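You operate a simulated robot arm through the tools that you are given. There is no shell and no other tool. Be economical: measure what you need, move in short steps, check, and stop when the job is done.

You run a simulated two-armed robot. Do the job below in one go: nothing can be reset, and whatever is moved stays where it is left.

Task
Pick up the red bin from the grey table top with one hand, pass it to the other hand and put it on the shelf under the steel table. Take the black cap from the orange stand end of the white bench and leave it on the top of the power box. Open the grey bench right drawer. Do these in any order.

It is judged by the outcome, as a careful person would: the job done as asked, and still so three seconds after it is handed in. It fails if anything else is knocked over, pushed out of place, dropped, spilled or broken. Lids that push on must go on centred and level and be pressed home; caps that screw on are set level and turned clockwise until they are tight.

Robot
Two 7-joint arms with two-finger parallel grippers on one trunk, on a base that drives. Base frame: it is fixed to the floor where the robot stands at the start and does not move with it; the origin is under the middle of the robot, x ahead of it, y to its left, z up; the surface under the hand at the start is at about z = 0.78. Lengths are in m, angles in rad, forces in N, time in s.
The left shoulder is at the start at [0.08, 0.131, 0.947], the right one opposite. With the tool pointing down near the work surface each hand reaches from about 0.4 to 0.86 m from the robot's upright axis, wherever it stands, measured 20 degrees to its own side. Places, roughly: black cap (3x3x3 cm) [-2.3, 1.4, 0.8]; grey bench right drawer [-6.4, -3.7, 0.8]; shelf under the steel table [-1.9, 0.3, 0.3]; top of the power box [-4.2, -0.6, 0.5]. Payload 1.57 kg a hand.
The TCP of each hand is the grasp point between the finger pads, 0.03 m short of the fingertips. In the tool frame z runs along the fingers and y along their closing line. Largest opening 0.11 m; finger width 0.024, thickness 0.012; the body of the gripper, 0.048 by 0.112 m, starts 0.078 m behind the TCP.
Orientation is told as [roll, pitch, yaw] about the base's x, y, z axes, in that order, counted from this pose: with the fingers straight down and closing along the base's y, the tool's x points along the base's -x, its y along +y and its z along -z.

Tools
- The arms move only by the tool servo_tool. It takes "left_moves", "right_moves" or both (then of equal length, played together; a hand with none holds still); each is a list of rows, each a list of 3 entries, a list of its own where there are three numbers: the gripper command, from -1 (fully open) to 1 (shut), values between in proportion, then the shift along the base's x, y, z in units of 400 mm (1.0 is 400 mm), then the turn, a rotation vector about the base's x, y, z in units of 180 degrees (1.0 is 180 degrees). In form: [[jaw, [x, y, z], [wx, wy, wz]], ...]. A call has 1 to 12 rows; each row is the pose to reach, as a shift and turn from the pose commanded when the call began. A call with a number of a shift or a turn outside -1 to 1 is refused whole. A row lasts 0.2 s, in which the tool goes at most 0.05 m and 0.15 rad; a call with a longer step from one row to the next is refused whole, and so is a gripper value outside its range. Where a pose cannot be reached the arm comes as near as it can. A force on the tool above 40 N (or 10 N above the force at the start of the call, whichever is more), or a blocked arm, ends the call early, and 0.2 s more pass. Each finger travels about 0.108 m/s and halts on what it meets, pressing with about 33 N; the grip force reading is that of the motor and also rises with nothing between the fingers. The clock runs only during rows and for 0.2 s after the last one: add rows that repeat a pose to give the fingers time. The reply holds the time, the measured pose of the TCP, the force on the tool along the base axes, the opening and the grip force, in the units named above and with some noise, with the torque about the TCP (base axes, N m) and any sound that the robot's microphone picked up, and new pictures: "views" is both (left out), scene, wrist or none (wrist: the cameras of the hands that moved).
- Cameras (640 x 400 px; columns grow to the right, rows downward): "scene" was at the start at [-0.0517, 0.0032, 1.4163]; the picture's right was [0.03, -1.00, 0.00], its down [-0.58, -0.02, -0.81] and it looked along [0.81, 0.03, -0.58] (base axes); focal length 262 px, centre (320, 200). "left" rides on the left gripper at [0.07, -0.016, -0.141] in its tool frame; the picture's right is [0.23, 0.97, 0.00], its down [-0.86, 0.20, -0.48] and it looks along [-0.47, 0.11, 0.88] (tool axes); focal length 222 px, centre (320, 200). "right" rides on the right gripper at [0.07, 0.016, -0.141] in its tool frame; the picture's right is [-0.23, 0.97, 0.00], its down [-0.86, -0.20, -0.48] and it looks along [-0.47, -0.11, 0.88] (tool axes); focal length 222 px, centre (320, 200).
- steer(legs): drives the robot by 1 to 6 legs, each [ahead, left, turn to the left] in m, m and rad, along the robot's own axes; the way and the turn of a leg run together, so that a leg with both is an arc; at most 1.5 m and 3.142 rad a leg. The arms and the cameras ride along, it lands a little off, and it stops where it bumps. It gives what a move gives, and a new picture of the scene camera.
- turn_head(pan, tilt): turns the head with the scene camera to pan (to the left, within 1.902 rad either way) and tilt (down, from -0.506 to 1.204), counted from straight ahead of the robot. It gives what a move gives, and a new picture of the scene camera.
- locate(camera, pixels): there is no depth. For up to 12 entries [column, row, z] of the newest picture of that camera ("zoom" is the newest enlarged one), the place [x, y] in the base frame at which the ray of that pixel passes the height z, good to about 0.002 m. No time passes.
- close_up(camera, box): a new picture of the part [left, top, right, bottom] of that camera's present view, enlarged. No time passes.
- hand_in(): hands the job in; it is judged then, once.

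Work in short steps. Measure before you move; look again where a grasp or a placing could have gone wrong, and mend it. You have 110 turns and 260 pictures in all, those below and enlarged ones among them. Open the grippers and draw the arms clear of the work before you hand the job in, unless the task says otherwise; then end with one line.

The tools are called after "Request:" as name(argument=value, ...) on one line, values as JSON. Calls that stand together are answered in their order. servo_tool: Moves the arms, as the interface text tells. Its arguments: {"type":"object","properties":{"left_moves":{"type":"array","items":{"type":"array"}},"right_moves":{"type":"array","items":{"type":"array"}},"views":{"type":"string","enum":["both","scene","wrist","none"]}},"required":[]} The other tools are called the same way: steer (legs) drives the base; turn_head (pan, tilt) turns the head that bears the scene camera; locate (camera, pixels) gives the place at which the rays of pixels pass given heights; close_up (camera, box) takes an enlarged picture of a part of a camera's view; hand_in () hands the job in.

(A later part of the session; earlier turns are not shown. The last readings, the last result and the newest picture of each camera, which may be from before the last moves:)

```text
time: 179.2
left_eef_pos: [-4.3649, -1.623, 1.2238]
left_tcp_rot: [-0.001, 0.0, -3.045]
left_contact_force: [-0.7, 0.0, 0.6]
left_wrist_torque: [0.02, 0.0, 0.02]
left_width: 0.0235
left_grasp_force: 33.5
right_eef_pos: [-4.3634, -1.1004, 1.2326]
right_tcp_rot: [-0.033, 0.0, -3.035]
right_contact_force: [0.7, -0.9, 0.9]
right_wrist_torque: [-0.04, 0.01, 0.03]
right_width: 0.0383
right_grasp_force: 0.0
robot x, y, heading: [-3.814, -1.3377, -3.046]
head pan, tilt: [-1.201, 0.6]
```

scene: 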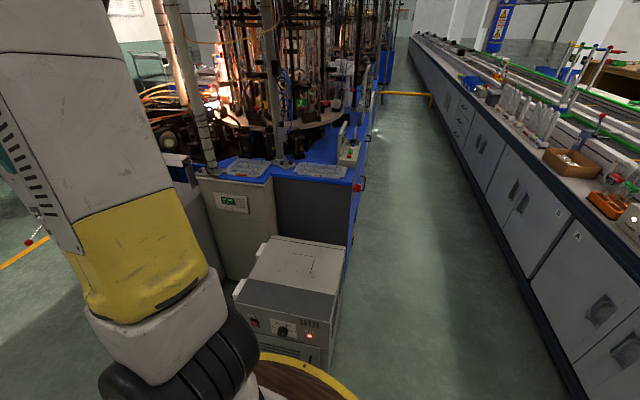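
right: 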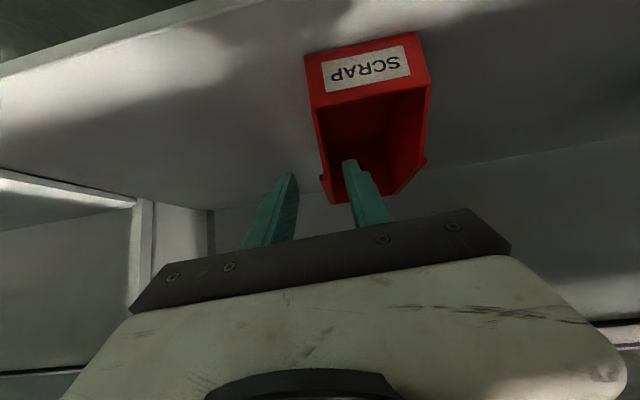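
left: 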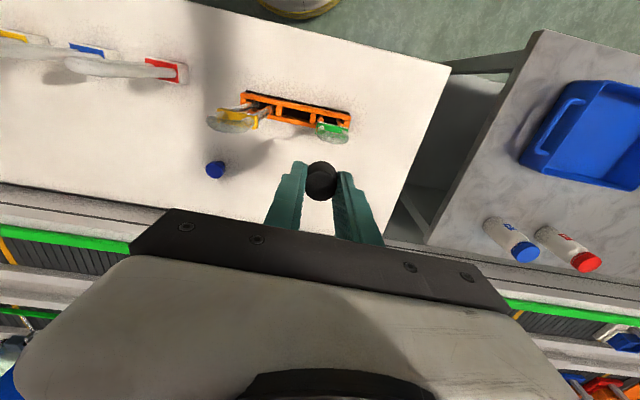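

The power box is at (285,275), with its front towards the aisle. I measure its top.

Request:
close_up(camera="scene", box=[200, 210, 380, 380])

Request:
locate(camera="scene", pixels=[[268, 236, 0.5], [345, 250, 0.5], [237, 297, 0.5], [328, 322, 0.5], [268, 236, 0.45], [328, 322, 0.45], [268, 236, 0.55], [328, 322, 0.55], [332, 374, 0], [246, 350, 0]])

```text
2.35 times, centred on (290, 295) of scene
```

zoom: 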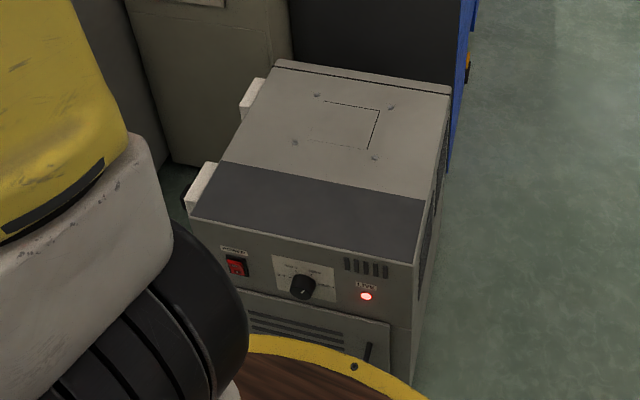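

```text
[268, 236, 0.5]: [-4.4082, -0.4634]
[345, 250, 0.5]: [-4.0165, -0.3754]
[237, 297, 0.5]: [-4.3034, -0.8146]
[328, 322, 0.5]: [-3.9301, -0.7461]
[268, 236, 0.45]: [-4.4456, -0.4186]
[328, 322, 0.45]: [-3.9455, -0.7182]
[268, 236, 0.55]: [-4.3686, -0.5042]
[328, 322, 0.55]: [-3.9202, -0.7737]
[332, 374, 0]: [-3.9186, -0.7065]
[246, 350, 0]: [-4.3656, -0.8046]
```

Top spans roughly (-4.30,-0.81)…(-3.93,-0.74) in front to (-4.41,-0.46)…(-4.02,-0.38) behind. I sidestep away, then turn right to face the box.

Request:
steer(legs=[[0, 0.15, 0], [0, 0, -1.48]])

Request:
turn_head(pan=0.2, tilt=0.8)

Request:
close_up(camera="scene", box=[220, 60, 460, 220])

```text
time: 184.1
left_eef_pos: [-4.1394, -0.9679, 1.2234]
left_tcp_rot: [0.001, 0.001, 1.772]
left_contact_force: [-0.1, -0.2, 0.2]
left_wrist_torque: [-0.01, -0.01, 0.02]
left_width: 0.0234
left_grasp_force: 32.9
right_eef_pos: [-3.6187, -0.9168, 1.233]
right_tcp_rot: [-0.029, -0.001, 1.78]
right_contact_force: [0.9, 0.5, 0.9]
right_wrist_torque: [-0.01, 0.01, 0.0]
right_width: 0.0385
right_grasp_force: 0.0
robot x, y, heading: [-3.7986, -1.4875, 1.77]
head pan, tilt: [-1.201, 0.6]
```

scene: 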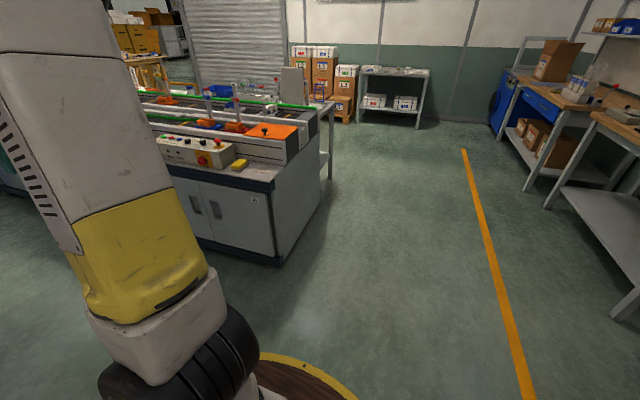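

```text
time: 185.7
left_eef_pos: [-4.1409, -0.9688, 1.2228]
left_tcp_rot: [0.0, -0.001, 1.771]
left_contact_force: [0.3, 0.4, 0.5]
left_wrist_torque: [0.01, 0.02, -0.01]
left_width: 0.023
left_grasp_force: 33.4
right_eef_pos: [-3.6182, -0.9159, 1.2324]
right_tcp_rot: [-0.032, -0.001, 1.78]
right_contact_force: [0.8, -1.1, 0.1]
right_wrist_torque: [-0.01, 0.0, 0.04]
right_width: 0.0383
right_grasp_force: 0.0
robot x, y, heading: [-3.8017, -1.4896, 1.77]
head pan, tilt: [0.201, 0.799]
```

scene: 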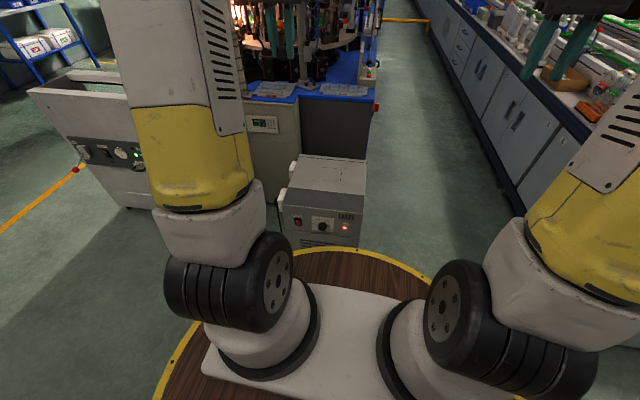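

```text
2.50 times, centred on (340, 140) of scene
```

zoom: 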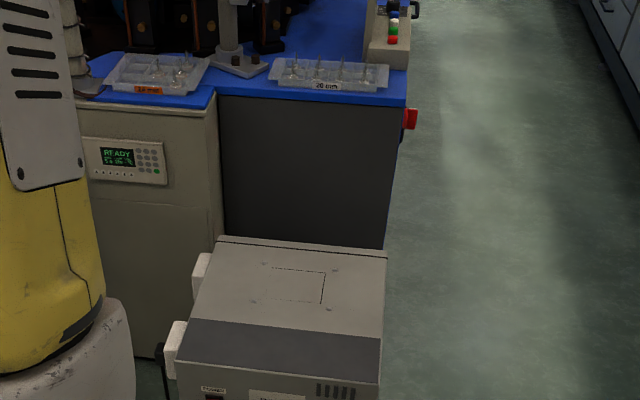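

Request:
locate(camera="zoom", pixels=[[178, 363, 0.45], [379, 378, 0.45], [178, 363, 0.5], [379, 378, 0.5], [178, 363, 0.55], [379, 378, 0.55], [218, 237, 0.5], [386, 252, 0.5], [296, 290, 0.5]])

```text
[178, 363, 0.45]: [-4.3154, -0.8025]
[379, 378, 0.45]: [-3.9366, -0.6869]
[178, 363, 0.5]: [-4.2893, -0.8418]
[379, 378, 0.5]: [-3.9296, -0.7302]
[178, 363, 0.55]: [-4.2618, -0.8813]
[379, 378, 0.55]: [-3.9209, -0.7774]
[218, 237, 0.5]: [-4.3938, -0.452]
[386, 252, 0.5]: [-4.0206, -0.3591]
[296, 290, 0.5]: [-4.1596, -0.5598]
```

I drive 0.2 m closer, keeping a safe gap to the box, then look down with the left wrist camera from above its top.

Request:
steer(legs=[[0.2, 0, 0]])

Request:
servo_tool(left_moves=[[1, [0.01, 0.08, -0.05], [0, 0, 0]], [1, [0.02, 0.16, -0.12], [0, 0, 0]], [1, [0.03, 0.24, -0.2], [0, 0, 0]], [1, [0.04, 0.32, -0.28], [0, 0, 0]], [1, [0.05, 0.36, -0.38], [0, 0, 0]], [1, [0.05, 0.36, -0.5], [0, 0, 0]], [1, [0.05, 0.36, -0.62], [0, 0, 0]], [1, [0.05, 0.36, -0.74], [0, 0, 0]], [1, [0.05, 0.36, -0.86], [0, 0, 0]], [1, [0.05, 0.36, -0.96], [0, 0, 0]], [1, [0.05, 0.36, -0.96], [0, 0, 0]]], views="both")

```text
time: 187.2
left_eef_pos: [-4.1795, -0.776, 1.2236]
left_tcp_rot: [0.002, 0.0, 1.77]
left_contact_force: [0.2, 0.2, -0.6]
left_wrist_torque: [-0.02, 0.01, -0.02]
left_width: 0.0234
left_grasp_force: 33.2
right_eef_pos: [-3.6574, -0.7224, 1.2333]
right_tcp_rot: [-0.032, 0.0, 1.779]
right_contact_force: [0.0, -0.3, 0.1]
right_wrist_torque: [-0.03, 0.01, -0.02]
right_width: 0.0384
right_grasp_force: 0.0
robot x, y, heading: [-3.8394, -1.295, 1.769]
head pan, tilt: [0.201, 0.799]
```

scene: 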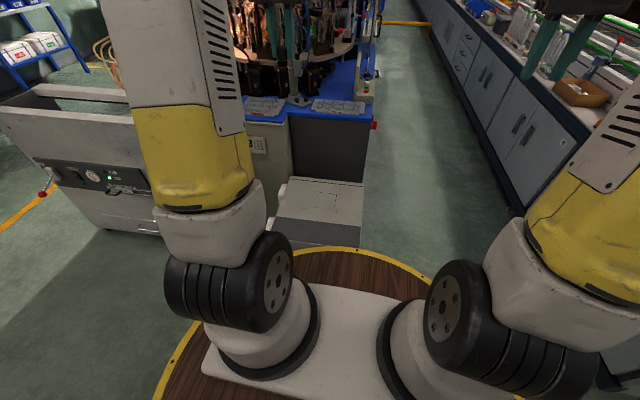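

```text
time: 189.7
left_eef_pos: [-4.158, -0.6319, 0.8372]
left_tcp_rot: [0.002, 0.001, 1.769]
left_contact_force: [0.1, 1.0, -0.3]
left_wrist_torque: [0.0, 0.0, -0.02]
left_width: 0.0234
left_grasp_force: 33.0
right_eef_pos: [-3.6577, -0.7221, 1.2337]
right_tcp_rot: [-0.03, -0.001, 1.778]
right_contact_force: [-0.4, 0.5, 0.0]
right_wrist_torque: [-0.02, 0.02, 0.01]
right_width: 0.0387
right_grasp_force: 0.2
robot x, y, heading: [-3.8373, -1.295, 1.769]
head pan, tilt: [0.201, 0.799]
```

scene: 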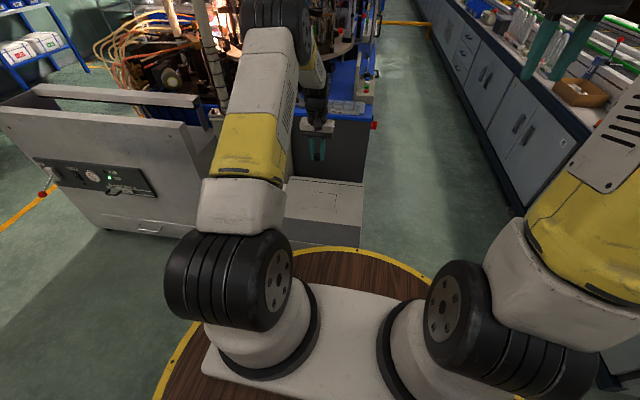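
left: 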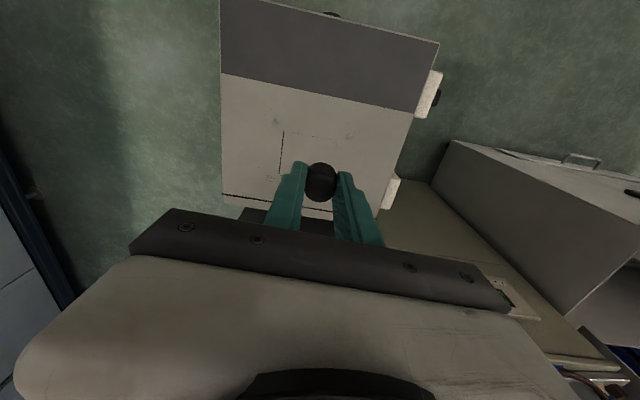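

I triangulate the top: its front-left corner (438,43), back-right (222,203) in the wrist view.

Request:
locate(camera="left", pixels=[[438, 43, 0.45], [438, 43, 0.5], [438, 43, 0.55], [222, 203, 0.45], [222, 203, 0.5], [222, 203, 0.55], [280, 160, 0.5], [320, 180, 0.5]])

```text
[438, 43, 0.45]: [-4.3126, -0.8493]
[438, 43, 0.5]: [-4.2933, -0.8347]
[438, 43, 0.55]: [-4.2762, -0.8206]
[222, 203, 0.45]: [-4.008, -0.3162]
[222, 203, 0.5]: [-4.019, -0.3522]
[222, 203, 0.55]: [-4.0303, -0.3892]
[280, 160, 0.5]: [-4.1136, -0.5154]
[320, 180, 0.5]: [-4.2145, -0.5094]
```

Both views agree on a top at z≈0.50. The cap is over its middle; I lower to z≈0.55.

Request:
servo_tool(left_moves=[[1, [0, 0, -0.12], [0, 0, 0]], [1, [0, 0, -0.24], [0, 0, 0]], [1, [0, 0, -0.36], [0, 0, 0]], [1, [0, 0, -0.48], [0, 0, 0]], [1, [0, 0, -0.6], [0, 0, 0]], [1, [0, 0, -0.7], [0, 0, 0]], [1, [0, 0, -0.7], [0, 0, 0]]], views="both")

```text
time: 191.2
left_eef_pos: [-4.1581, -0.6332, 0.5626]
left_tcp_rot: [0.001, 0.0, 1.769]
left_contact_force: [0.1, -0.2, -0.3]
left_wrist_torque: [0.0, 0.01, -0.01]
left_width: 0.0231
left_grasp_force: 32.8
right_eef_pos: [-3.6579, -0.7213, 1.2332]
right_tcp_rot: [-0.032, 0.0, 1.781]
right_contact_force: [0.5, 0.2, -0.3]
right_wrist_torque: [0.04, 0.01, -0.01]
right_width: 0.0385
right_grasp_force: 0.0
robot x, y, heading: [-3.8395, -1.2934, 1.773]
head pan, tilt: [0.201, 0.799]
```

scene: 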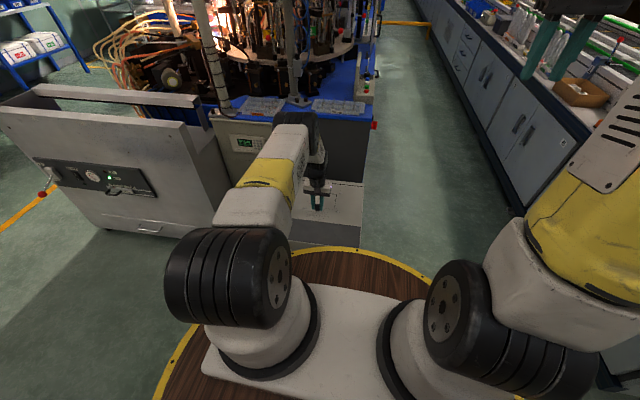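
left: 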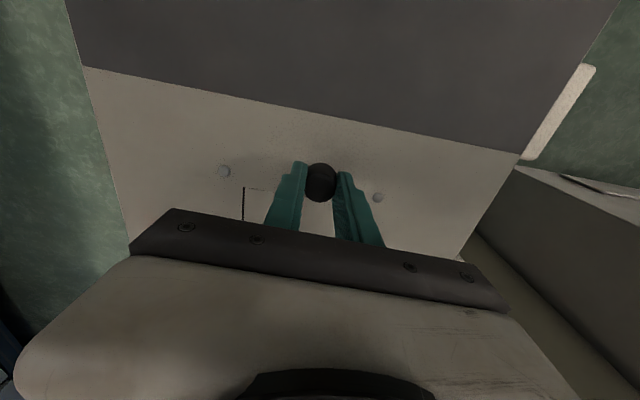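

All clear. I lower slowly toward contact at about z 0.53.

Request:
servo_tool(left_moves=[[1, [0, 0, -0.03], [0, 0, 0]], [1, [0, 0, -0.055], [0, 0, 0]], [1, [0, 0, -0.07], [0, 0, 0]], [1, [0, 0, -0.076], [0, 0, 0]], [1, [0, 0, -0.076], [0, 0, 0]]], views="none")

```text
time: 192.4
left_eef_pos: [-4.1594, -0.631, 0.5307]
left_tcp_rot: [0.002, 0.003, 1.771]
left_contact_force: [2.7, -3.5, 7.6]
left_wrist_torque: [0.0, -0.16, -0.09]
left_width: 0.0234
left_grasp_force: 33.0
right_eef_pos: [-3.6582, -0.7218, 1.2339]
right_tcp_rot: [-0.031, -0.002, 1.779]
right_contact_force: [-0.5, -0.5, -0.2]
right_wrist_torque: [-0.01, -0.01, 0.02]
right_width: 0.0384
right_grasp_force: 0.0
robot x, y, heading: [-3.839, -1.2962, 1.769]
head pan, tilt: [0.201, 0.799]
```

Contact with 7.6 N at z=0.531. I open the fingers and rise straight up.

Request:
servo_tool(left_moves=[[0.3, [0, 0, 0], [0, 0, 0]], [0, [0, 0, 0], [0, 0, 0]], [0, [0, 0, 0], [0, 0, 0]], [0, [0, 0, 0.06], [0, 0, 0]], [0, [0, 0, 0.15], [0, 0, 0]], [0, [0, 0, 0.27], [0, 0, 0]], [0, [0, 0, 0.39], [0, 0, 0]], [0, [0, 0, 0.51], [0, 0, 0]], [0, [0, 0, 0.63], [0, 0, 0]], [0, [0, 0, 0.75], [0, 0, 0]], [0, [0, 0, 0.87], [0, 0, 0]], [0, [0, 0, 0.98], [0, 0, 0]]], views="both")

```text
time: 195.1
left_eef_pos: [-4.1584, -0.6302, 0.9173]
left_tcp_rot: [-0.001, 0.002, 1.771]
left_contact_force: [0.5, -0.3, 0.9]
left_wrist_torque: [0.02, -0.01, 0.0]
left_width: 0.0548
left_grasp_force: 0.1
right_eef_pos: [-3.6582, -0.7224, 1.2329]
right_tcp_rot: [-0.032, 0.001, 1.781]
right_contact_force: [-0.3, -0.8, 0.3]
right_wrist_torque: [-0.02, -0.01, -0.03]
right_width: 0.0385
right_grasp_force: 0.1
robot x, y, heading: [-3.8386, -1.295, 1.765]
head pan, tilt: [0.201, 0.799]
```

scene: 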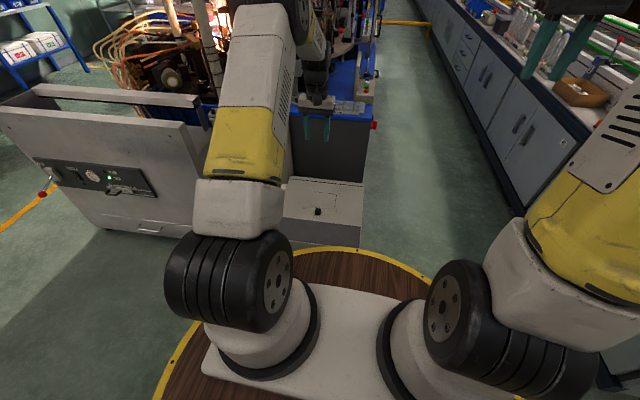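
left: 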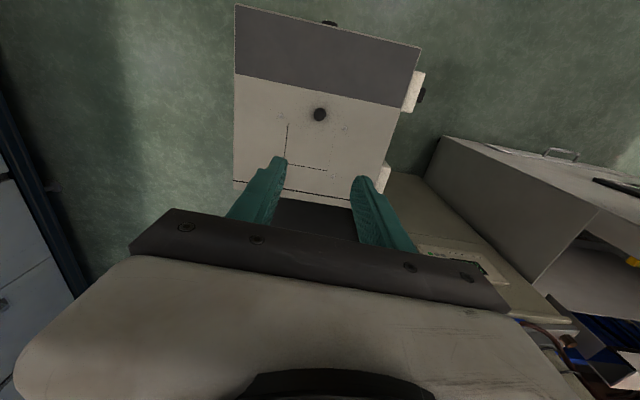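

The cap stands on the box top at (318,212). I raise and retract the left hand, back away and look towards the grey bench.

Request:
servo_tool(left_moves=[[0, [0, 0, 0.12], [0, 0, 0]], [0, [0, 0, 0.24], [0, 0, 0]], [0, [0, 0, 0.36], [0, 0, 0]], [0, [0.005, -0.05, 0.48], [0, 0, 0]], [0, [0.01, -0.13, 0.56], [0, 0, 0]], [0, [0.02, -0.24, 0.6], [0, 0, 0]], [0, [0.03, -0.35, 0.6], [0, 0, 0]]], views="none")

Request:
steer(legs=[[-0.3, 0, 0], [0, 0, 1.9]])

Request:
turn_head(pan=0.0, tilt=0.35)

```text
refused: row 4 steps farther than a row can; nothing moved
```

```text
time: 201.6
left_eef_pos: [-4.3157, -2.0991, 0.9169]
left_tcp_rot: [-0.001, 0.001, -2.64]
left_contact_force: [0.9, 0.7, 0.3]
left_wrist_torque: [0.02, 0.0, 0.0]
left_width: 0.055
left_grasp_force: 0.1
right_eef_pos: [-4.378, -1.595, 1.2324]
right_tcp_rot: [-0.031, -0.001, -2.629]
right_contact_force: [-0.1, -0.1, -0.8]
right_wrist_torque: [0.04, 0.0, 0.0]
right_width: 0.0383
right_grasp_force: 0.1
robot x, y, heading: [-3.7755, -1.5946, -2.637]
head pan, tilt: [0.201, 0.799]
```

scene: 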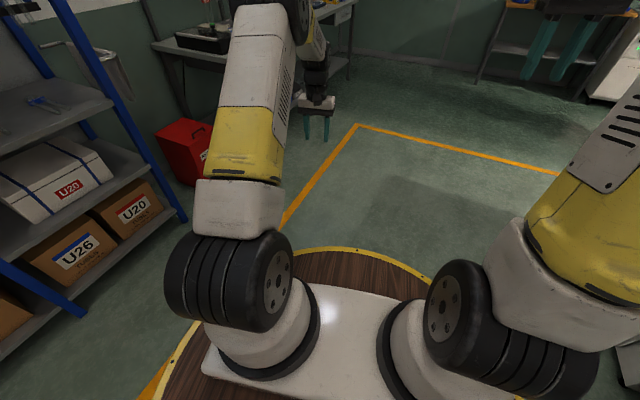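

```text
time: 202.5
left_eef_pos: [-4.3149, -2.1009, 0.9178]
left_tcp_rot: [0.0, 0.0, -2.639]
left_contact_force: [0.4, -0.6, 0.7]
left_wrist_torque: [-0.03, 0.0, -0.01]
left_width: 0.0548
left_grasp_force: 0.0
right_eef_pos: [-4.3786, -1.5945, 1.2323]
right_tcp_rot: [-0.031, 0.0, -2.628]
right_contact_force: [0.3, 0.4, -0.3]
right_wrist_torque: [-0.02, -0.01, -0.02]
right_width: 0.0384
right_grasp_force: 0.1
robot x, y, heading: [-3.7789, -1.5972, -2.641]
head pan, tilt: [0.0, 0.351]
```

scene: 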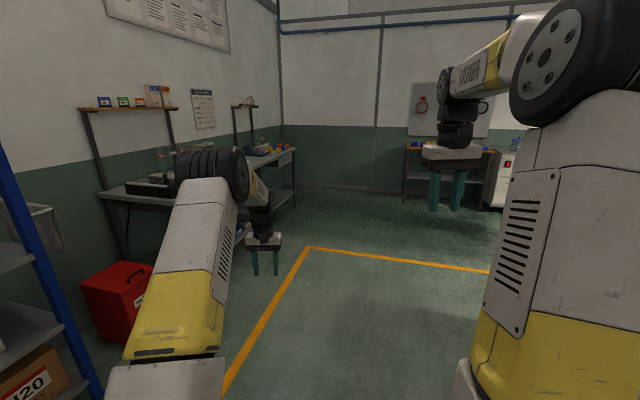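

The refused retraction did no harm. Now I raise the left hand, and measure the floor ahead towards the bench (right drawer near (285,160)).

Request:
servo_tool(left_moves=[[0, [0, 0, 0.12], [0, 0, 0]], [0, [0, 0, 0.24], [0, 0, 0]], [0, [0, 0, 0.36], [0, 0, 0]], [0, [0, 0, 0.48], [0, 0, 0]], [0, [0, 0, 0.6], [0, 0, 0]], [0, [0, 0, 0.7], [0, 0, 0]]], views="none")

Request:
locate(camera="scene", pixels=[[110, 343, 0], [150, 310, 0], [100, 395, 0], [308, 246, 0], [295, 207, 0], [120, 262, 0], [405, 198, 0], [490, 272, 0]])

Request:
close_up(camera="scene", box=[80, 90, 320, 240])

```text
time: 203.9
left_eef_pos: [-4.3156, -2.0982, 1.1984]
left_tcp_rot: [-0.001, 0.001, -2.641]
left_contact_force: [0.6, -0.3, 0.1]
left_wrist_torque: [-0.02, 0.03, -0.02]
left_width: 0.0549
left_grasp_force: 0.0
right_eef_pos: [-4.3775, -1.5945, 1.2331]
right_tcp_rot: [-0.031, 0.001, -2.629]
right_contact_force: [0.4, -0.3, -1.0]
right_wrist_torque: [0.0, -0.01, 0.0]
right_width: 0.0385
right_grasp_force: 0.2
robot x, y, heading: [-3.7798, -1.5942, -2.643]
head pan, tilt: [0.0, 0.351]
```

```text
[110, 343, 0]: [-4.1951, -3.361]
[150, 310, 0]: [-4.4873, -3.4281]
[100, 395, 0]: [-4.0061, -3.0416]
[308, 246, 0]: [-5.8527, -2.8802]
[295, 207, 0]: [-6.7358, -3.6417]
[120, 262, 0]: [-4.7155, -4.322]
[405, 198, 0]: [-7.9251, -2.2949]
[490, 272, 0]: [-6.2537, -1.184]
```

```text
2.67 times, centred on (200, 165) of scene
```

zoom: 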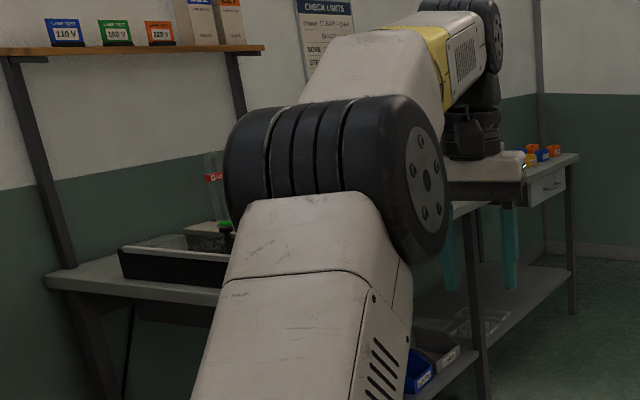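

The bench's right front leg is at (-6.74,-3.64), and the wall runs parallel to the orange line, so the bench should be faced at heading about -1.33. I drive to (-5.9,-2.4) and turn.

Request:
steer(legs=[[0, 0, -0.133], [1.15, 0, 0], [1.1, 0, 0], [0, 0, 1.45]])

Request:
turn_head(pan=-0.1, tilt=0.5)

```text
time: 219.2
left_eef_pos: [-5.5462, -3.0477, 1.1981]
left_tcp_rot: [0.0, 0.0, -1.354]
left_contact_force: [0.2, -0.3, 0.2]
left_wrist_torque: [0.05, 0.01, -0.03]
left_width: 0.0548
left_grasp_force: 0.0
right_eef_pos: [-6.0463, -2.9642, 1.2333]
right_tcp_rot: [-0.032, 0.001, -1.346]
right_contact_force: [0.2, -0.5, 0.5]
right_wrist_torque: [0.02, 0.01, -0.01]
right_width: 0.0384
right_grasp_force: 0.0
robot x, y, heading: [-5.8778, -2.3896, -1.361]
head pan, tilt: [0.0, 0.351]
```

scene: 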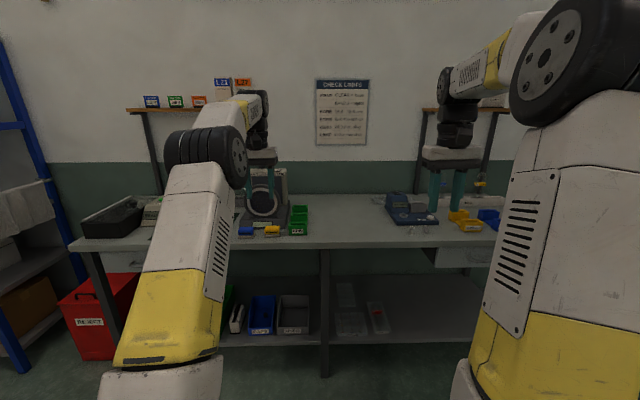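

```text
time: 219.9
left_eef_pos: [-5.5466, -3.046, 1.1989]
left_tcp_rot: [0.001, -0.001, -1.357]
left_contact_force: [-0.1, 0.3, 0.5]
left_wrist_torque: [-0.01, 0.0, -0.01]
left_width: 0.055
left_grasp_force: 0.0
right_eef_pos: [-6.0457, -2.9628, 1.2332]
right_tcp_rot: [-0.032, 0.0, -1.345]
right_contact_force: [1.0, 0.3, -0.4]
right_wrist_torque: [0.01, 0.02, -0.04]
right_width: 0.0382
right_grasp_force: 0.1
robot x, y, heading: [-5.8747, -2.3868, -1.358]
head pan, tilt: [-0.099, 0.499]
```

scene: 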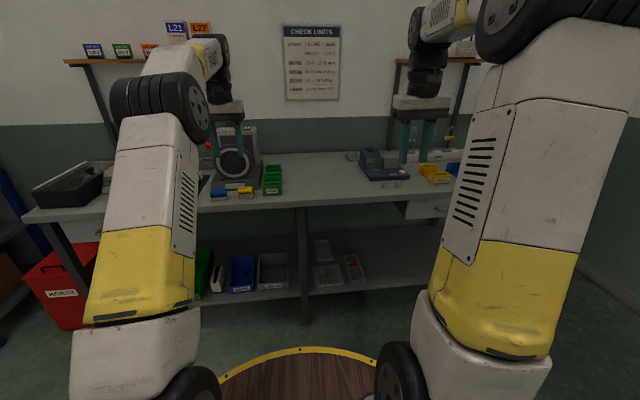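

The right drawer shows at (430,208), partly behind the right arm. I move right 0.45 m to see it in full.

Request:
steer(legs=[[0, -0.5, 0.03]])

Request:
close_up(camera="scene", box=[220, 120, 460, 280])

```text
time: 222.8
left_eef_pos: [-6.0118, -3.1491, 1.1983]
left_tcp_rot: [0.001, 0.0, -1.334]
left_contact_force: [-0.2, 0.6, -0.4]
left_wrist_torque: [0.02, 0.0, 0.01]
left_width: 0.055
left_grasp_force: 0.1
right_eef_pos: [-6.5143, -3.0793, 1.2336]
right_tcp_rot: [-0.031, 0.001, -1.322]
right_contact_force: [-0.3, 0.2, -0.2]
right_wrist_torque: [-0.01, 0.03, 0.03]
right_width: 0.0385
right_grasp_force: 0.1
robot x, y, heading: [-6.3541, -2.4966, -1.328]
head pan, tilt: [-0.099, 0.499]
```

scene: 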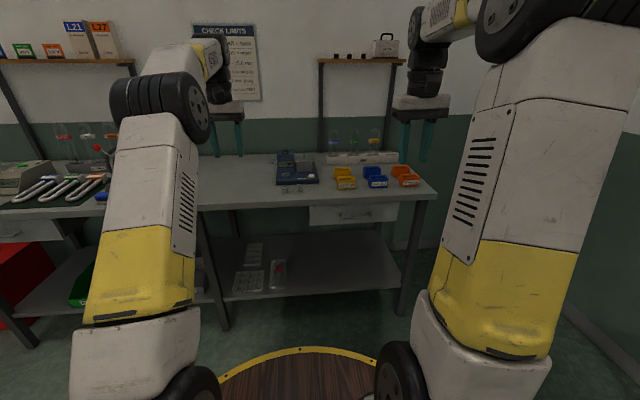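

```text
2.50 times, centred on (340, 200) of scene
```

zoom: 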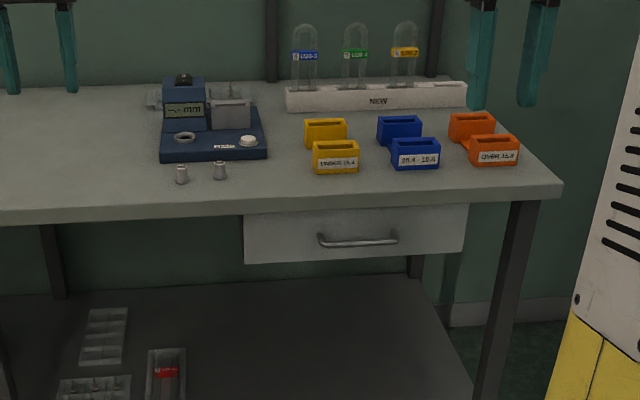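

The right drawer's bar handle is at zoom (358,240). I measure the handle, drawer front and bench edge.

Request:
locate(camera="zoom", pixels=[[358, 240, 0.7], [320, 240, 0.7], [396, 240, 0.7], [358, 240, 0.68], [358, 240, 0.72], [244, 207, 0.76], [466, 203, 0.76], [246, 262, 0.65], [300, 203, 0.8], [560, 188, 0.8], [510, 155, 0.8]])

```text
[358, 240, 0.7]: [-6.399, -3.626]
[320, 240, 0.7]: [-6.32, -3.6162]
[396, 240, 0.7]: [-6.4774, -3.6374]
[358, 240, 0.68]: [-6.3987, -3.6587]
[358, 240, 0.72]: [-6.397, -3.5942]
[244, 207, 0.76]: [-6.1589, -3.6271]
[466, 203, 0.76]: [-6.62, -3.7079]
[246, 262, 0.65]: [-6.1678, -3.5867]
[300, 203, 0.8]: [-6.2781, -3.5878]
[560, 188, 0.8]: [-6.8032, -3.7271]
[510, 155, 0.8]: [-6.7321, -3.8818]
```

I tilt the right hand forward 50° in place, as worked before.

Request:
servo_tool(right_moves=[[0.3, [0, 0, -0.02], [-0.0337, -0.0084, 0]], [0.3, [0, 0, -0.04], [-0.0674, -0.0167, 0]], [0.3, [0, 0, -0.06], [-0.1011, -0.0251, 0]], [0.3, [0, 0, -0.08], [-0.1348, -0.0334, 0]], [0.3, [0, 0, -0.1], [-0.1685, -0.0418, 0]], [0.3, [0, 0, -0.12], [-0.2022, -0.0502, 0]], [0.3, [0, 0, -0.14], [-0.2359, -0.0585, 0]], [0.3, [0.005, -0.02, -0.22], [-0.2696, -0.0669, 0]], [0.3, [0.01, -0.05, -0.32], [-0.2696, -0.0669, 0]], [0.3, [0.02, -0.08, -0.42], [-0.2696, -0.0669, 0]], [0.3, [0.03, -0.11, -0.52], [-0.2696, -0.0669, 0]], [0.3, [0.03, -0.11, -0.52], [-0.2696, -0.0669, 0]]], views="both")

```text
time: 225.4
left_eef_pos: [-6.0102, -3.1494, 1.1983]
left_tcp_rot: [0.0, 0.002, -1.332]
left_contact_force: [-0.4, -0.1, 0.3]
left_wrist_torque: [-0.03, -0.08, -0.02]
left_width: 0.0554
left_grasp_force: 0.0
right_eef_pos: [-6.5176, -3.1187, 1.0223]
right_tcp_rot: [-0.038, -0.867, -1.351]
right_contact_force: [11.1, -2.7, 0.3]
right_wrist_torque: [0.21, 0.75, -0.84]
right_width: 0.0386
right_grasp_force: 0.1
robot x, y, heading: [-6.3554, -2.4959, -1.331]
head pan, tilt: [-0.099, 0.499]
```

scene: 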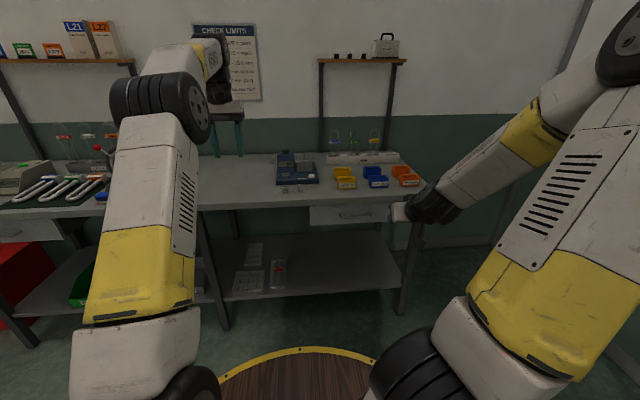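
right: 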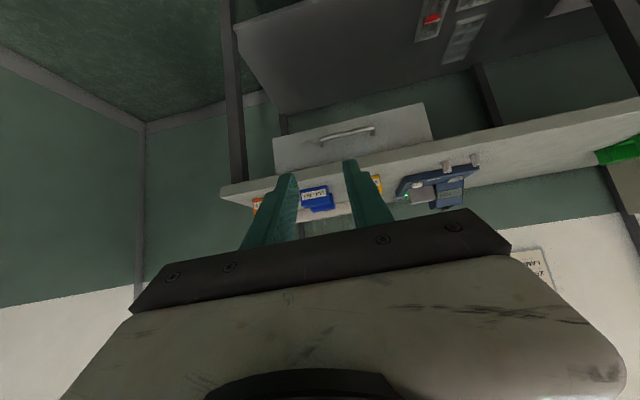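

The right camera sees the handle at (321,143)–(374,128). I triangulate its height.

Request:
locate(camera="right", pixels=[[347, 134, 0.66], [347, 134, 0.68], [347, 134, 0.7], [347, 134, 0.72], [321, 143, 0.7], [374, 128, 0.7], [221, 197, 0.78], [300, 178, 0.78]])

Request:
close_up(camera="right", box=[240, 80, 460, 220])

```text
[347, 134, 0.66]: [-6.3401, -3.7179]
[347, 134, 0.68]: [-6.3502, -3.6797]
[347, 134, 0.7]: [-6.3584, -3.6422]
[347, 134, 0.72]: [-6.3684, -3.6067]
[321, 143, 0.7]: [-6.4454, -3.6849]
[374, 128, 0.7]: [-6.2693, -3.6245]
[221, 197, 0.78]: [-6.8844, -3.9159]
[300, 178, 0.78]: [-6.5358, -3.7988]
```

```text
2.86 times, centred on (350, 150) of right
```

zoom: 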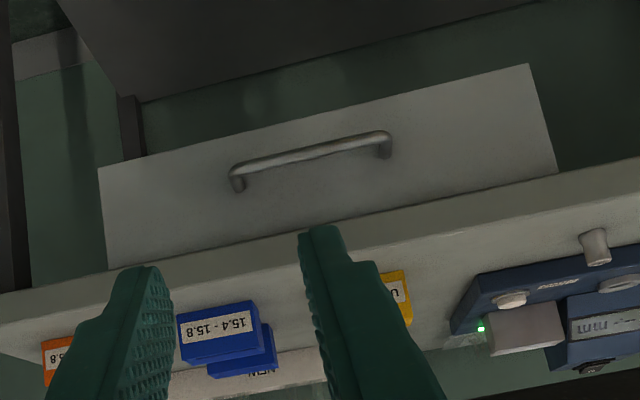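

The two rays agree only at a greater height (about 0.78). I refine.

Request:
locate(camera="right", pixels=[[346, 136, 0.76], [346, 136, 0.78], [346, 136, 0.8], [320, 142, 0.78], [373, 130, 0.78], [300, 178, 0.85], [300, 178, 0.9], [221, 197, 0.85], [221, 197, 0.9]])

Request:
locate(camera="scene", pixels=[[347, 216, 0.76], [347, 216, 0.78], [347, 216, 0.8], [332, 216, 0.78], [362, 216, 0.78], [340, 201, 0.85], [340, 201, 0.9], [436, 195, 0.85], [436, 195, 0.9]])

```text
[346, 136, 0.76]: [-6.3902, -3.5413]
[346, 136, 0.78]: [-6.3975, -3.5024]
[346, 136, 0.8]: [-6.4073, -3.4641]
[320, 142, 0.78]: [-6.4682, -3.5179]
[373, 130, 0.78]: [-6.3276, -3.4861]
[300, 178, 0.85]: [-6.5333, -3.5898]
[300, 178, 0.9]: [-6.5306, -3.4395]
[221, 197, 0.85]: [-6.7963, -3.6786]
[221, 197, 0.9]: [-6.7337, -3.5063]
```

```text
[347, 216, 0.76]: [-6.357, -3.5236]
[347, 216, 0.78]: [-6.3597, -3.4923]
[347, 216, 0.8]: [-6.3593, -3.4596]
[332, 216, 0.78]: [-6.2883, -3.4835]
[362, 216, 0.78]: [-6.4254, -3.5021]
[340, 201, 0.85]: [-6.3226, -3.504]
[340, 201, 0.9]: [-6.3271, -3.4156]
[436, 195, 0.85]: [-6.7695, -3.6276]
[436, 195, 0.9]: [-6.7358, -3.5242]
```

Handle bar: centre (-6.397,-3.50), z≈0.78, 14 cm wide; bench edge overhangs it by ~7 cm at z≈0.86–0.9. So I need a horizontal tool with fingers closing vertically. First the extra pitch to horizontal while lowering.

Request:
servo_tool(right_moves=[[0.3, [0, 0, -0.05], [-0.0337, -0.0084, 0]], [0.3, [0, 0, -0.1], [-0.0674, -0.0167, 0]], [0.3, [0, 0, -0.16], [-0.1011, -0.0251, 0]], [0.3, [0, 0, -0.24], [-0.1348, -0.0334, 0]], [0.3, [0, 0, -0.32], [-0.1685, -0.0418, 0]], [0.3, [0, 0, -0.42], [-0.2022, -0.0502, 0]], [0.3, [0, 0, -0.52], [-0.2157, -0.0535, 0]], [0.3, [0, 0, -0.6], [-0.2157, -0.0535, 0]], [0.3, [0, 0, -0.6], [-0.2157, -0.0535, 0]]], views="both")

```text
time: 227.4
left_eef_pos: [-6.0117, -3.1494, 1.199]
left_tcp_rot: [0.001, 0.0, -1.335]
left_contact_force: [0.7, 0.2, -0.5]
left_wrist_torque: [-0.01, -0.01, 0.0]
left_width: 0.0551
left_grasp_force: 0.1
right_eef_pos: [-6.5125, -3.1304, 0.8079]
right_tcp_rot: [-1.307, -1.564, -0.051]
right_contact_force: [1.5, -0.7, -0.6]
right_wrist_torque: [-0.01, -0.01, -0.04]
right_width: 0.0382
right_grasp_force: 0.1
right hand out of reach, approached as far as the arm can: row 8, 9
robot x, y, heading: [-6.3573, -2.5006, -1.332]
head pan, tilt: [-0.099, 0.499]
```

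scene: 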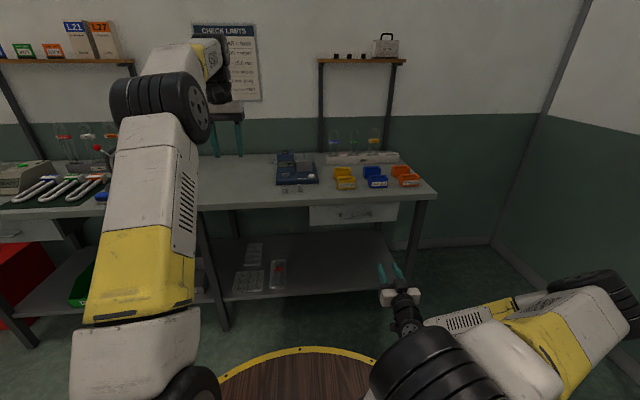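
right: 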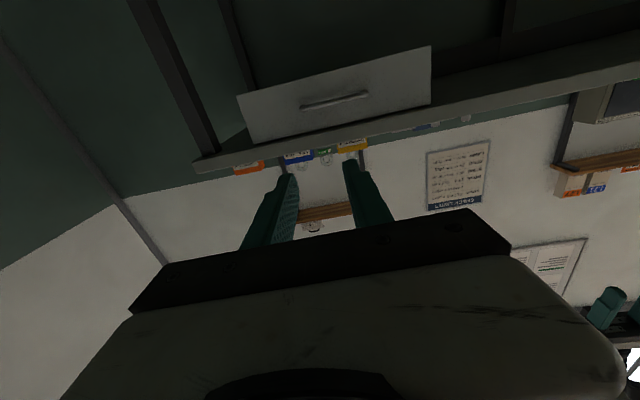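

The tool is horizontal at z=0.808, elbow out to the right. Now I roll it 90° about the forward axis so the fingers close vertically.

Request:
servo_tool(right_moves=[[0.3, [0, 0, 0], [0.0108, -0.0441, 0]], [0.3, [0, 0, 0], [0.0216, -0.0882, 0]], [0.3, [0, 0, 0], [0.0324, -0.1323, 0]], [0.3, [0, 0, 0], [0.0432, -0.1764, 0]], [0.3, [0, 0, 0], [0.054, -0.2205, 0]], [0.3, [0, 0, 0], [0.0648, -0.2646, 0]], [0.3, [0, 0, 0], [0.0756, -0.3087, 0]], [0.3, [0, 0, 0], [0.0864, -0.3528, 0]], [0.3, [0, 0, 0], [0.0972, -0.3969, 0]], [0.3, [0, 0, 0], [0.108, -0.441, 0]], [0.3, [0, 0, 0], [0.119, -0.4855, 0]], [0.3, [0, 0, 0], [0.119, -0.4855, 0]]], views="both")

```text
time: 230.0
left_eef_pos: [-6.0114, -3.149, 1.1997]
left_tcp_rot: [0.001, 0.0, -1.334]
left_contact_force: [-0.2, -0.1, 0.7]
left_wrist_torque: [-0.01, 0.02, 0.0]
left_width: 0.0549
left_grasp_force: 0.0
right_eef_pos: [-6.5103, -3.1303, 0.8074]
right_tcp_rot: [1.542, -0.003, -2.9]
right_contact_force: [1.0, 0.4, 0.1]
right_wrist_torque: [-0.03, 0.01, -0.01]
right_width: 0.0385
right_grasp_force: 0.0
robot x, y, heading: [-6.3561, -2.4998, -1.335]
head pan, tilt: [-0.099, 0.499]
```

scene: 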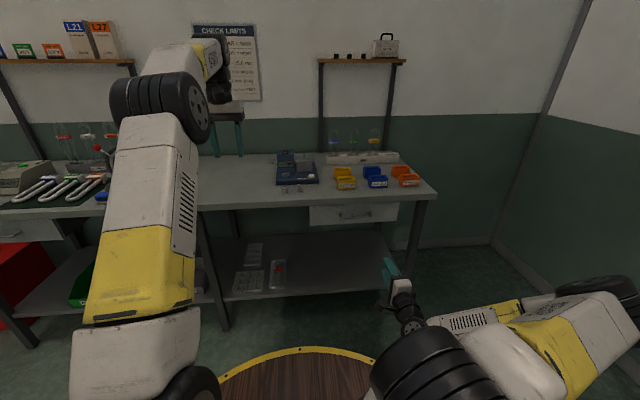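
right: 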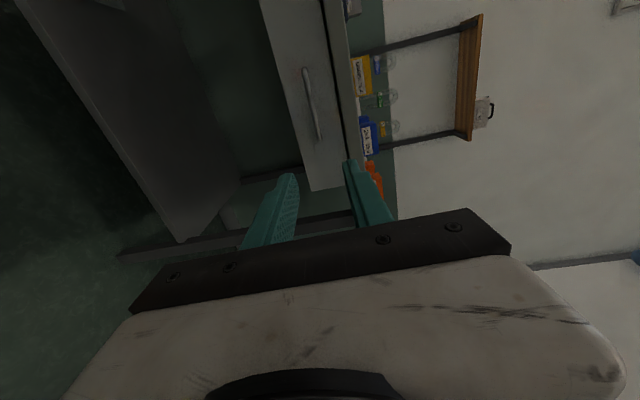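

The roll worked. The handle is now at about X=0.96, Y=-0.27 in the robot's frame, the hand at X=0.58, Y=-0.30. I drive forward 0.25 m, then reach forward and down a little, watching the wrist view.

Request:
steer(legs=[[0.25, 0, 0]])

Request:
servo_tool(right_moves=[[0.3, [0.045, -0.06, -0.02], [0, 0, 0]], [0.3, [0.075, -0.12, -0.045], [0, 0, 0]], [0.3, [0.075, -0.12, -0.068], [0, 0, 0]], [0.3, [0.075, -0.12, -0.068], [0, 0, 0]]], views="wrist")

Request:
close_up(camera="right", box=[200, 40, 440, 220])

```text
time: 231.8
left_eef_pos: [-5.9518, -3.3864, 1.1985]
left_tcp_rot: [0.0, -0.001, -1.33]
left_contact_force: [0.1, -0.2, 0.0]
left_wrist_torque: [0.01, -0.01, -0.02]
left_width: 0.055
left_grasp_force: 0.2
right_eef_pos: [-6.4503, -3.3681, 0.808]
right_tcp_rot: [1.54, -0.004, -2.9]
right_contact_force: [0.2, 0.1, 0.1]
right_wrist_torque: [-0.02, 0.0, -0.01]
right_width: 0.0385
right_grasp_force: 0.0
robot x, y, heading: [-6.2986, -2.7327, -1.331]
head pan, tilt: [-0.099, 0.499]
```

scene: 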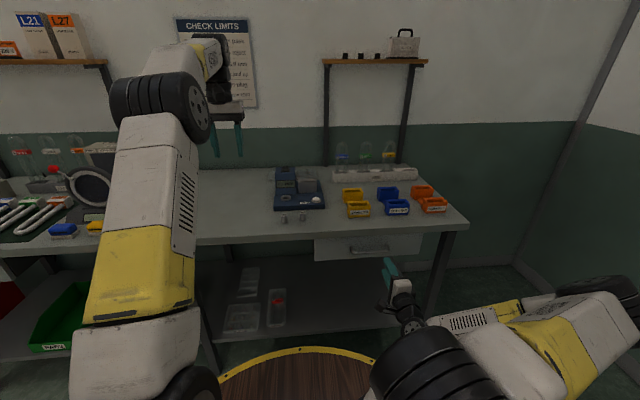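

```text
time: 232.8
left_eef_pos: [-5.9532, -3.3872, 1.199]
left_tcp_rot: [0.0, 0.0, -1.332]
left_contact_force: [0.4, 0.4, 0.3]
left_wrist_torque: [0.01, 0.0, 0.0]
left_width: 0.055
left_grasp_force: 0.0
right_eef_pos: [-6.4236, -3.4165, 0.7899]
right_tcp_rot: [1.54, -0.004, -2.897]
right_contact_force: [0.3, -0.1, -0.2]
right_wrist_torque: [0.0, -0.02, 0.04]
right_width: 0.0383
right_grasp_force: 0.1
right hand out of reach, approached as far as the arm can: row 3, 4
robot x, y, heading: [-6.3001, -2.7402, -1.329]
head pan, tilt: [-0.099, 0.499]
```

right: 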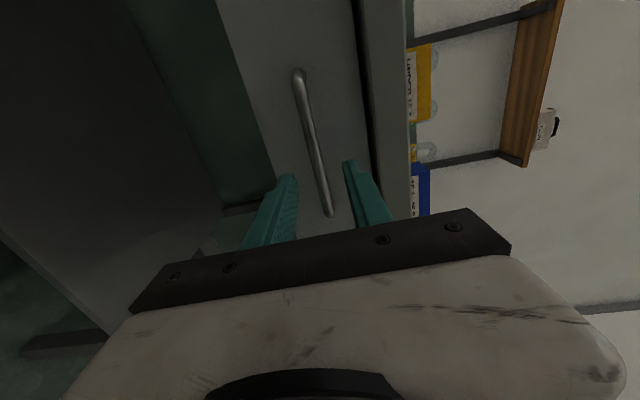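

```text
2.22 times, centred on (320, 130) of right
```

zoom: 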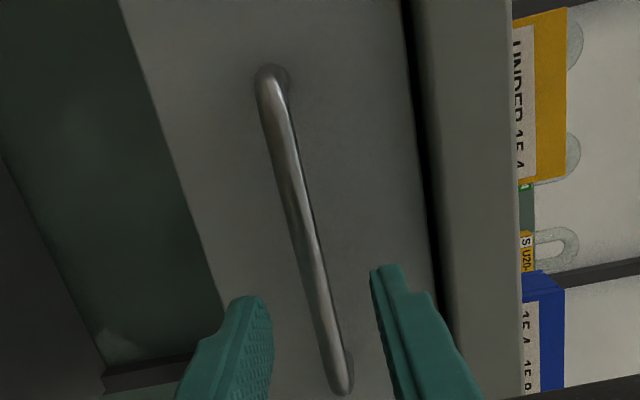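

The bar lies between the fingers, about 1 cm low and 8–9 cm ahead. I open to 60 mm, then reach forward 0.06 m with a slight drop.

Request:
servo_tool(right_moves=[[-0.1, [0, 0, 0], [0, 0, 0]], [-0.1, [0, 0, 0], [0, 0, 0]], [-0.1, [0.025, -0.07, -0.01], [0, 0, 0]], [-0.1, [0.05, -0.14, -0.025], [0, 0, 0]], [-0.1, [0.05, -0.14, -0.03], [0, 0, 0]]], views="wrist")

Request:
close_up(camera="right", box=[200, 40, 440, 220])

```text
time: 234.0
left_eef_pos: [-5.9522, -3.3872, 1.1988]
left_tcp_rot: [0.001, 0.001, -1.33]
left_contact_force: [-0.5, 0.4, -1.1]
left_wrist_torque: [-0.02, 0.01, -0.02]
left_width: 0.055
left_grasp_force: 0.1
right_eef_pos: [-6.4057, -3.4743, 0.7817]
right_tcp_rot: [1.539, -0.005, -2.897]
right_contact_force: [0.3, 0.0, 0.4]
right_wrist_torque: [-0.01, 0.02, 0.03]
right_width: 0.0604
right_grasp_force: 0.0
right hand out of reach, approached as far as the arm can: row 4, 5
robot x, y, heading: [-6.2993, -2.7377, -1.328]
head pan, tilt: [-0.099, 0.499]
```

right: 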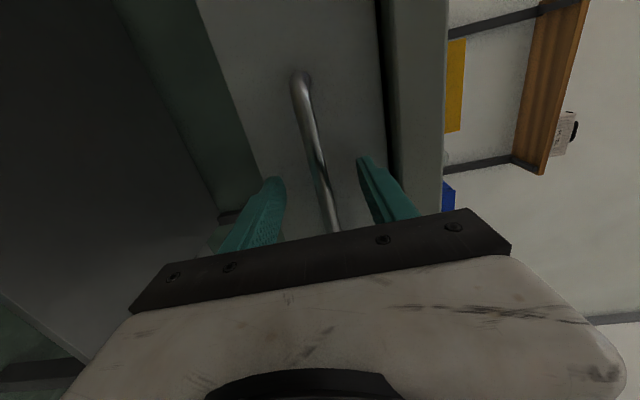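

```text
2.22 times, centred on (320, 130) of right
```

zoom: 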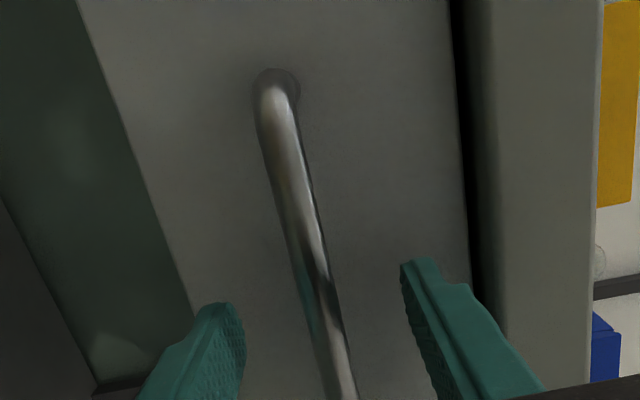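

The fingertips have just reached the bar, with the bar centred between them. I go 13 mm further and close.

Request:
servo_tool(right_moves=[[-0.1, [0.008, -0.032, 0], [0, 0, 0]], [-0.1, [0.008, -0.032, 0], [0, 0, 0]], [0.5, [0.008, -0.032, 0], [0, 0, 0]], [1, [0.008, -0.032, 0], [0, 0, 0]], [1, [0.008, -0.032, 0], [0, 0, 0]], [1, [0.008, -0.032, 0], [0, 0, 0]]], views="wrist")

```text
time: 234.8
left_eef_pos: [-5.9533, -3.3848, 1.1988]
left_tcp_rot: [-0.001, 0.0, -1.332]
left_contact_force: [0.1, 0.1, 0.3]
left_wrist_torque: [0.03, 0.01, 0.01]
left_width: 0.0551
left_grasp_force: 0.0
right_eef_pos: [-6.4015, -3.4869, 0.7904]
right_tcp_rot: [1.559, -0.008, -2.901]
right_contact_force: [-2.7, 18.3, 17.6]
right_wrist_torque: [-1.2, -0.05, -0.18]
right_width: 0.0437
right_grasp_force: 9.0
robot x, y, heading: [-6.2993, -2.7371, -1.33]
head pan, tilt: [-0.099, 0.499]
stopped in row 3 (right hand): the force on the tool passed its limit at 44 N (the readings are from after the stop); the commanded pose is now the measured one
```

right: 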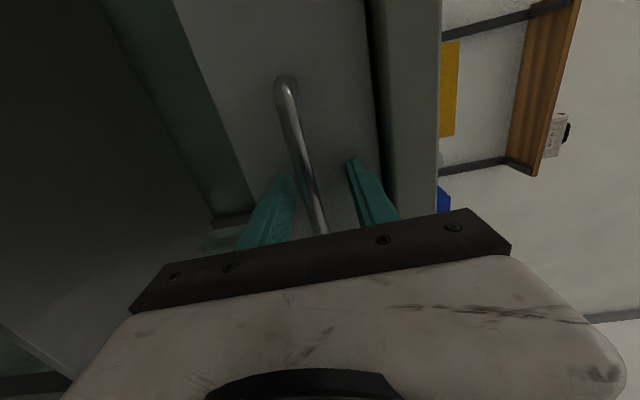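

The lower finger met the bar first: the bar is at about z 0.774. I reopen, back off 3 mm and lower the hand.

Request:
servo_tool(right_moves=[[-0.1, [-0.002, 0.008, 0], [0, 0, 0]], [-0.1, [-0.002, 0.008, 0], [0, 0, 0]], [-0.1, [-0.002, 0.008, -0.02], [0, 0, 0]], [-0.1, [-0.002, 0.008, -0.038], [0, 0, 0]], [-0.1, [-0.002, 0.008, -0.038], [0, 0, 0]]], views="wrist")

```text
time: 235.9
left_eef_pos: [-5.9525, -3.3854, 1.1969]
left_tcp_rot: [0.0, -0.001, -1.33]
left_contact_force: [-0.9, 0.0, -0.5]
left_wrist_torque: [0.01, 0.01, 0.01]
left_width: 0.0548
left_grasp_force: 0.1
right_eef_pos: [-6.4051, -3.486, 0.7832]
right_tcp_rot: [1.55, -0.005, -2.897]
right_contact_force: [-0.9, -0.4, 0.0]
right_wrist_torque: [-0.03, 0.0, 0.02]
right_width: 0.0606
right_grasp_force: 0.0
right hand out of reach, approached as far as the arm can: row 3, 4, 5
robot x, y, heading: [-6.2964, -2.7374, -1.331]
head pan, tilt: [-0.099, 0.499]
```

right: 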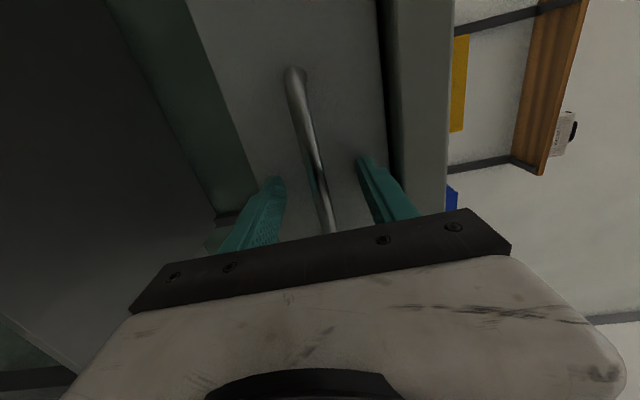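

The arm is limited at z≈0.783. Tilting the fingers 7° downward should let the tips go lower; I try that with a 12 mm drop.

Request:
servo_tool(right_moves=[[-0.1, [-0.002, 0.006, -0.01], [0.013, 0.003, 0]], [-0.1, [-0.002, 0.006, -0.02], [0.026, 0.006, 0]], [-0.1, [-0.002, 0.006, -0.03], [0.039, 0.0095, 0]], [-0.1, [-0.002, 0.006, -0.03], [0.039, 0.0095, 0]]], views="wrist")

```text
time: 236.9
left_eef_pos: [-5.9522, -3.3856, 1.1987]
left_tcp_rot: [-0.001, 0.0, -1.33]
left_contact_force: [0.3, 0.7, 0.1]
left_wrist_torque: [-0.01, -0.01, 0.0]
left_width: 0.0551
left_grasp_force: 0.1
right_eef_pos: [-6.4058, -3.4814, 0.7729]
right_tcp_rot: [1.427, -0.007, -2.896]
right_contact_force: [-2.5, 11.4, 5.2]
right_wrist_torque: [-0.63, -0.15, -0.08]
right_width: 0.0636
right_grasp_force: 2.1
robot x, y, heading: [-6.2988, -2.7367, -1.333]
head pan, tilt: [-0.099, 0.499]
```

right: 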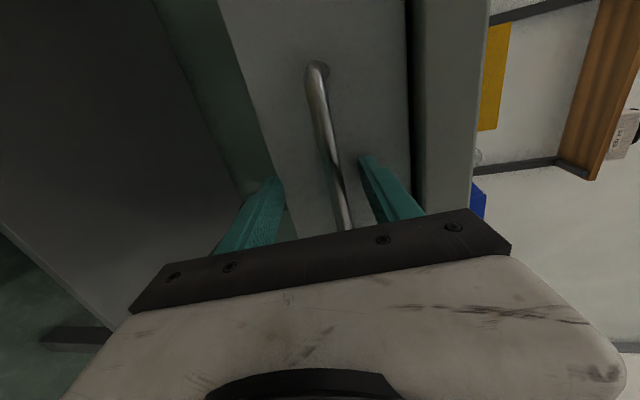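

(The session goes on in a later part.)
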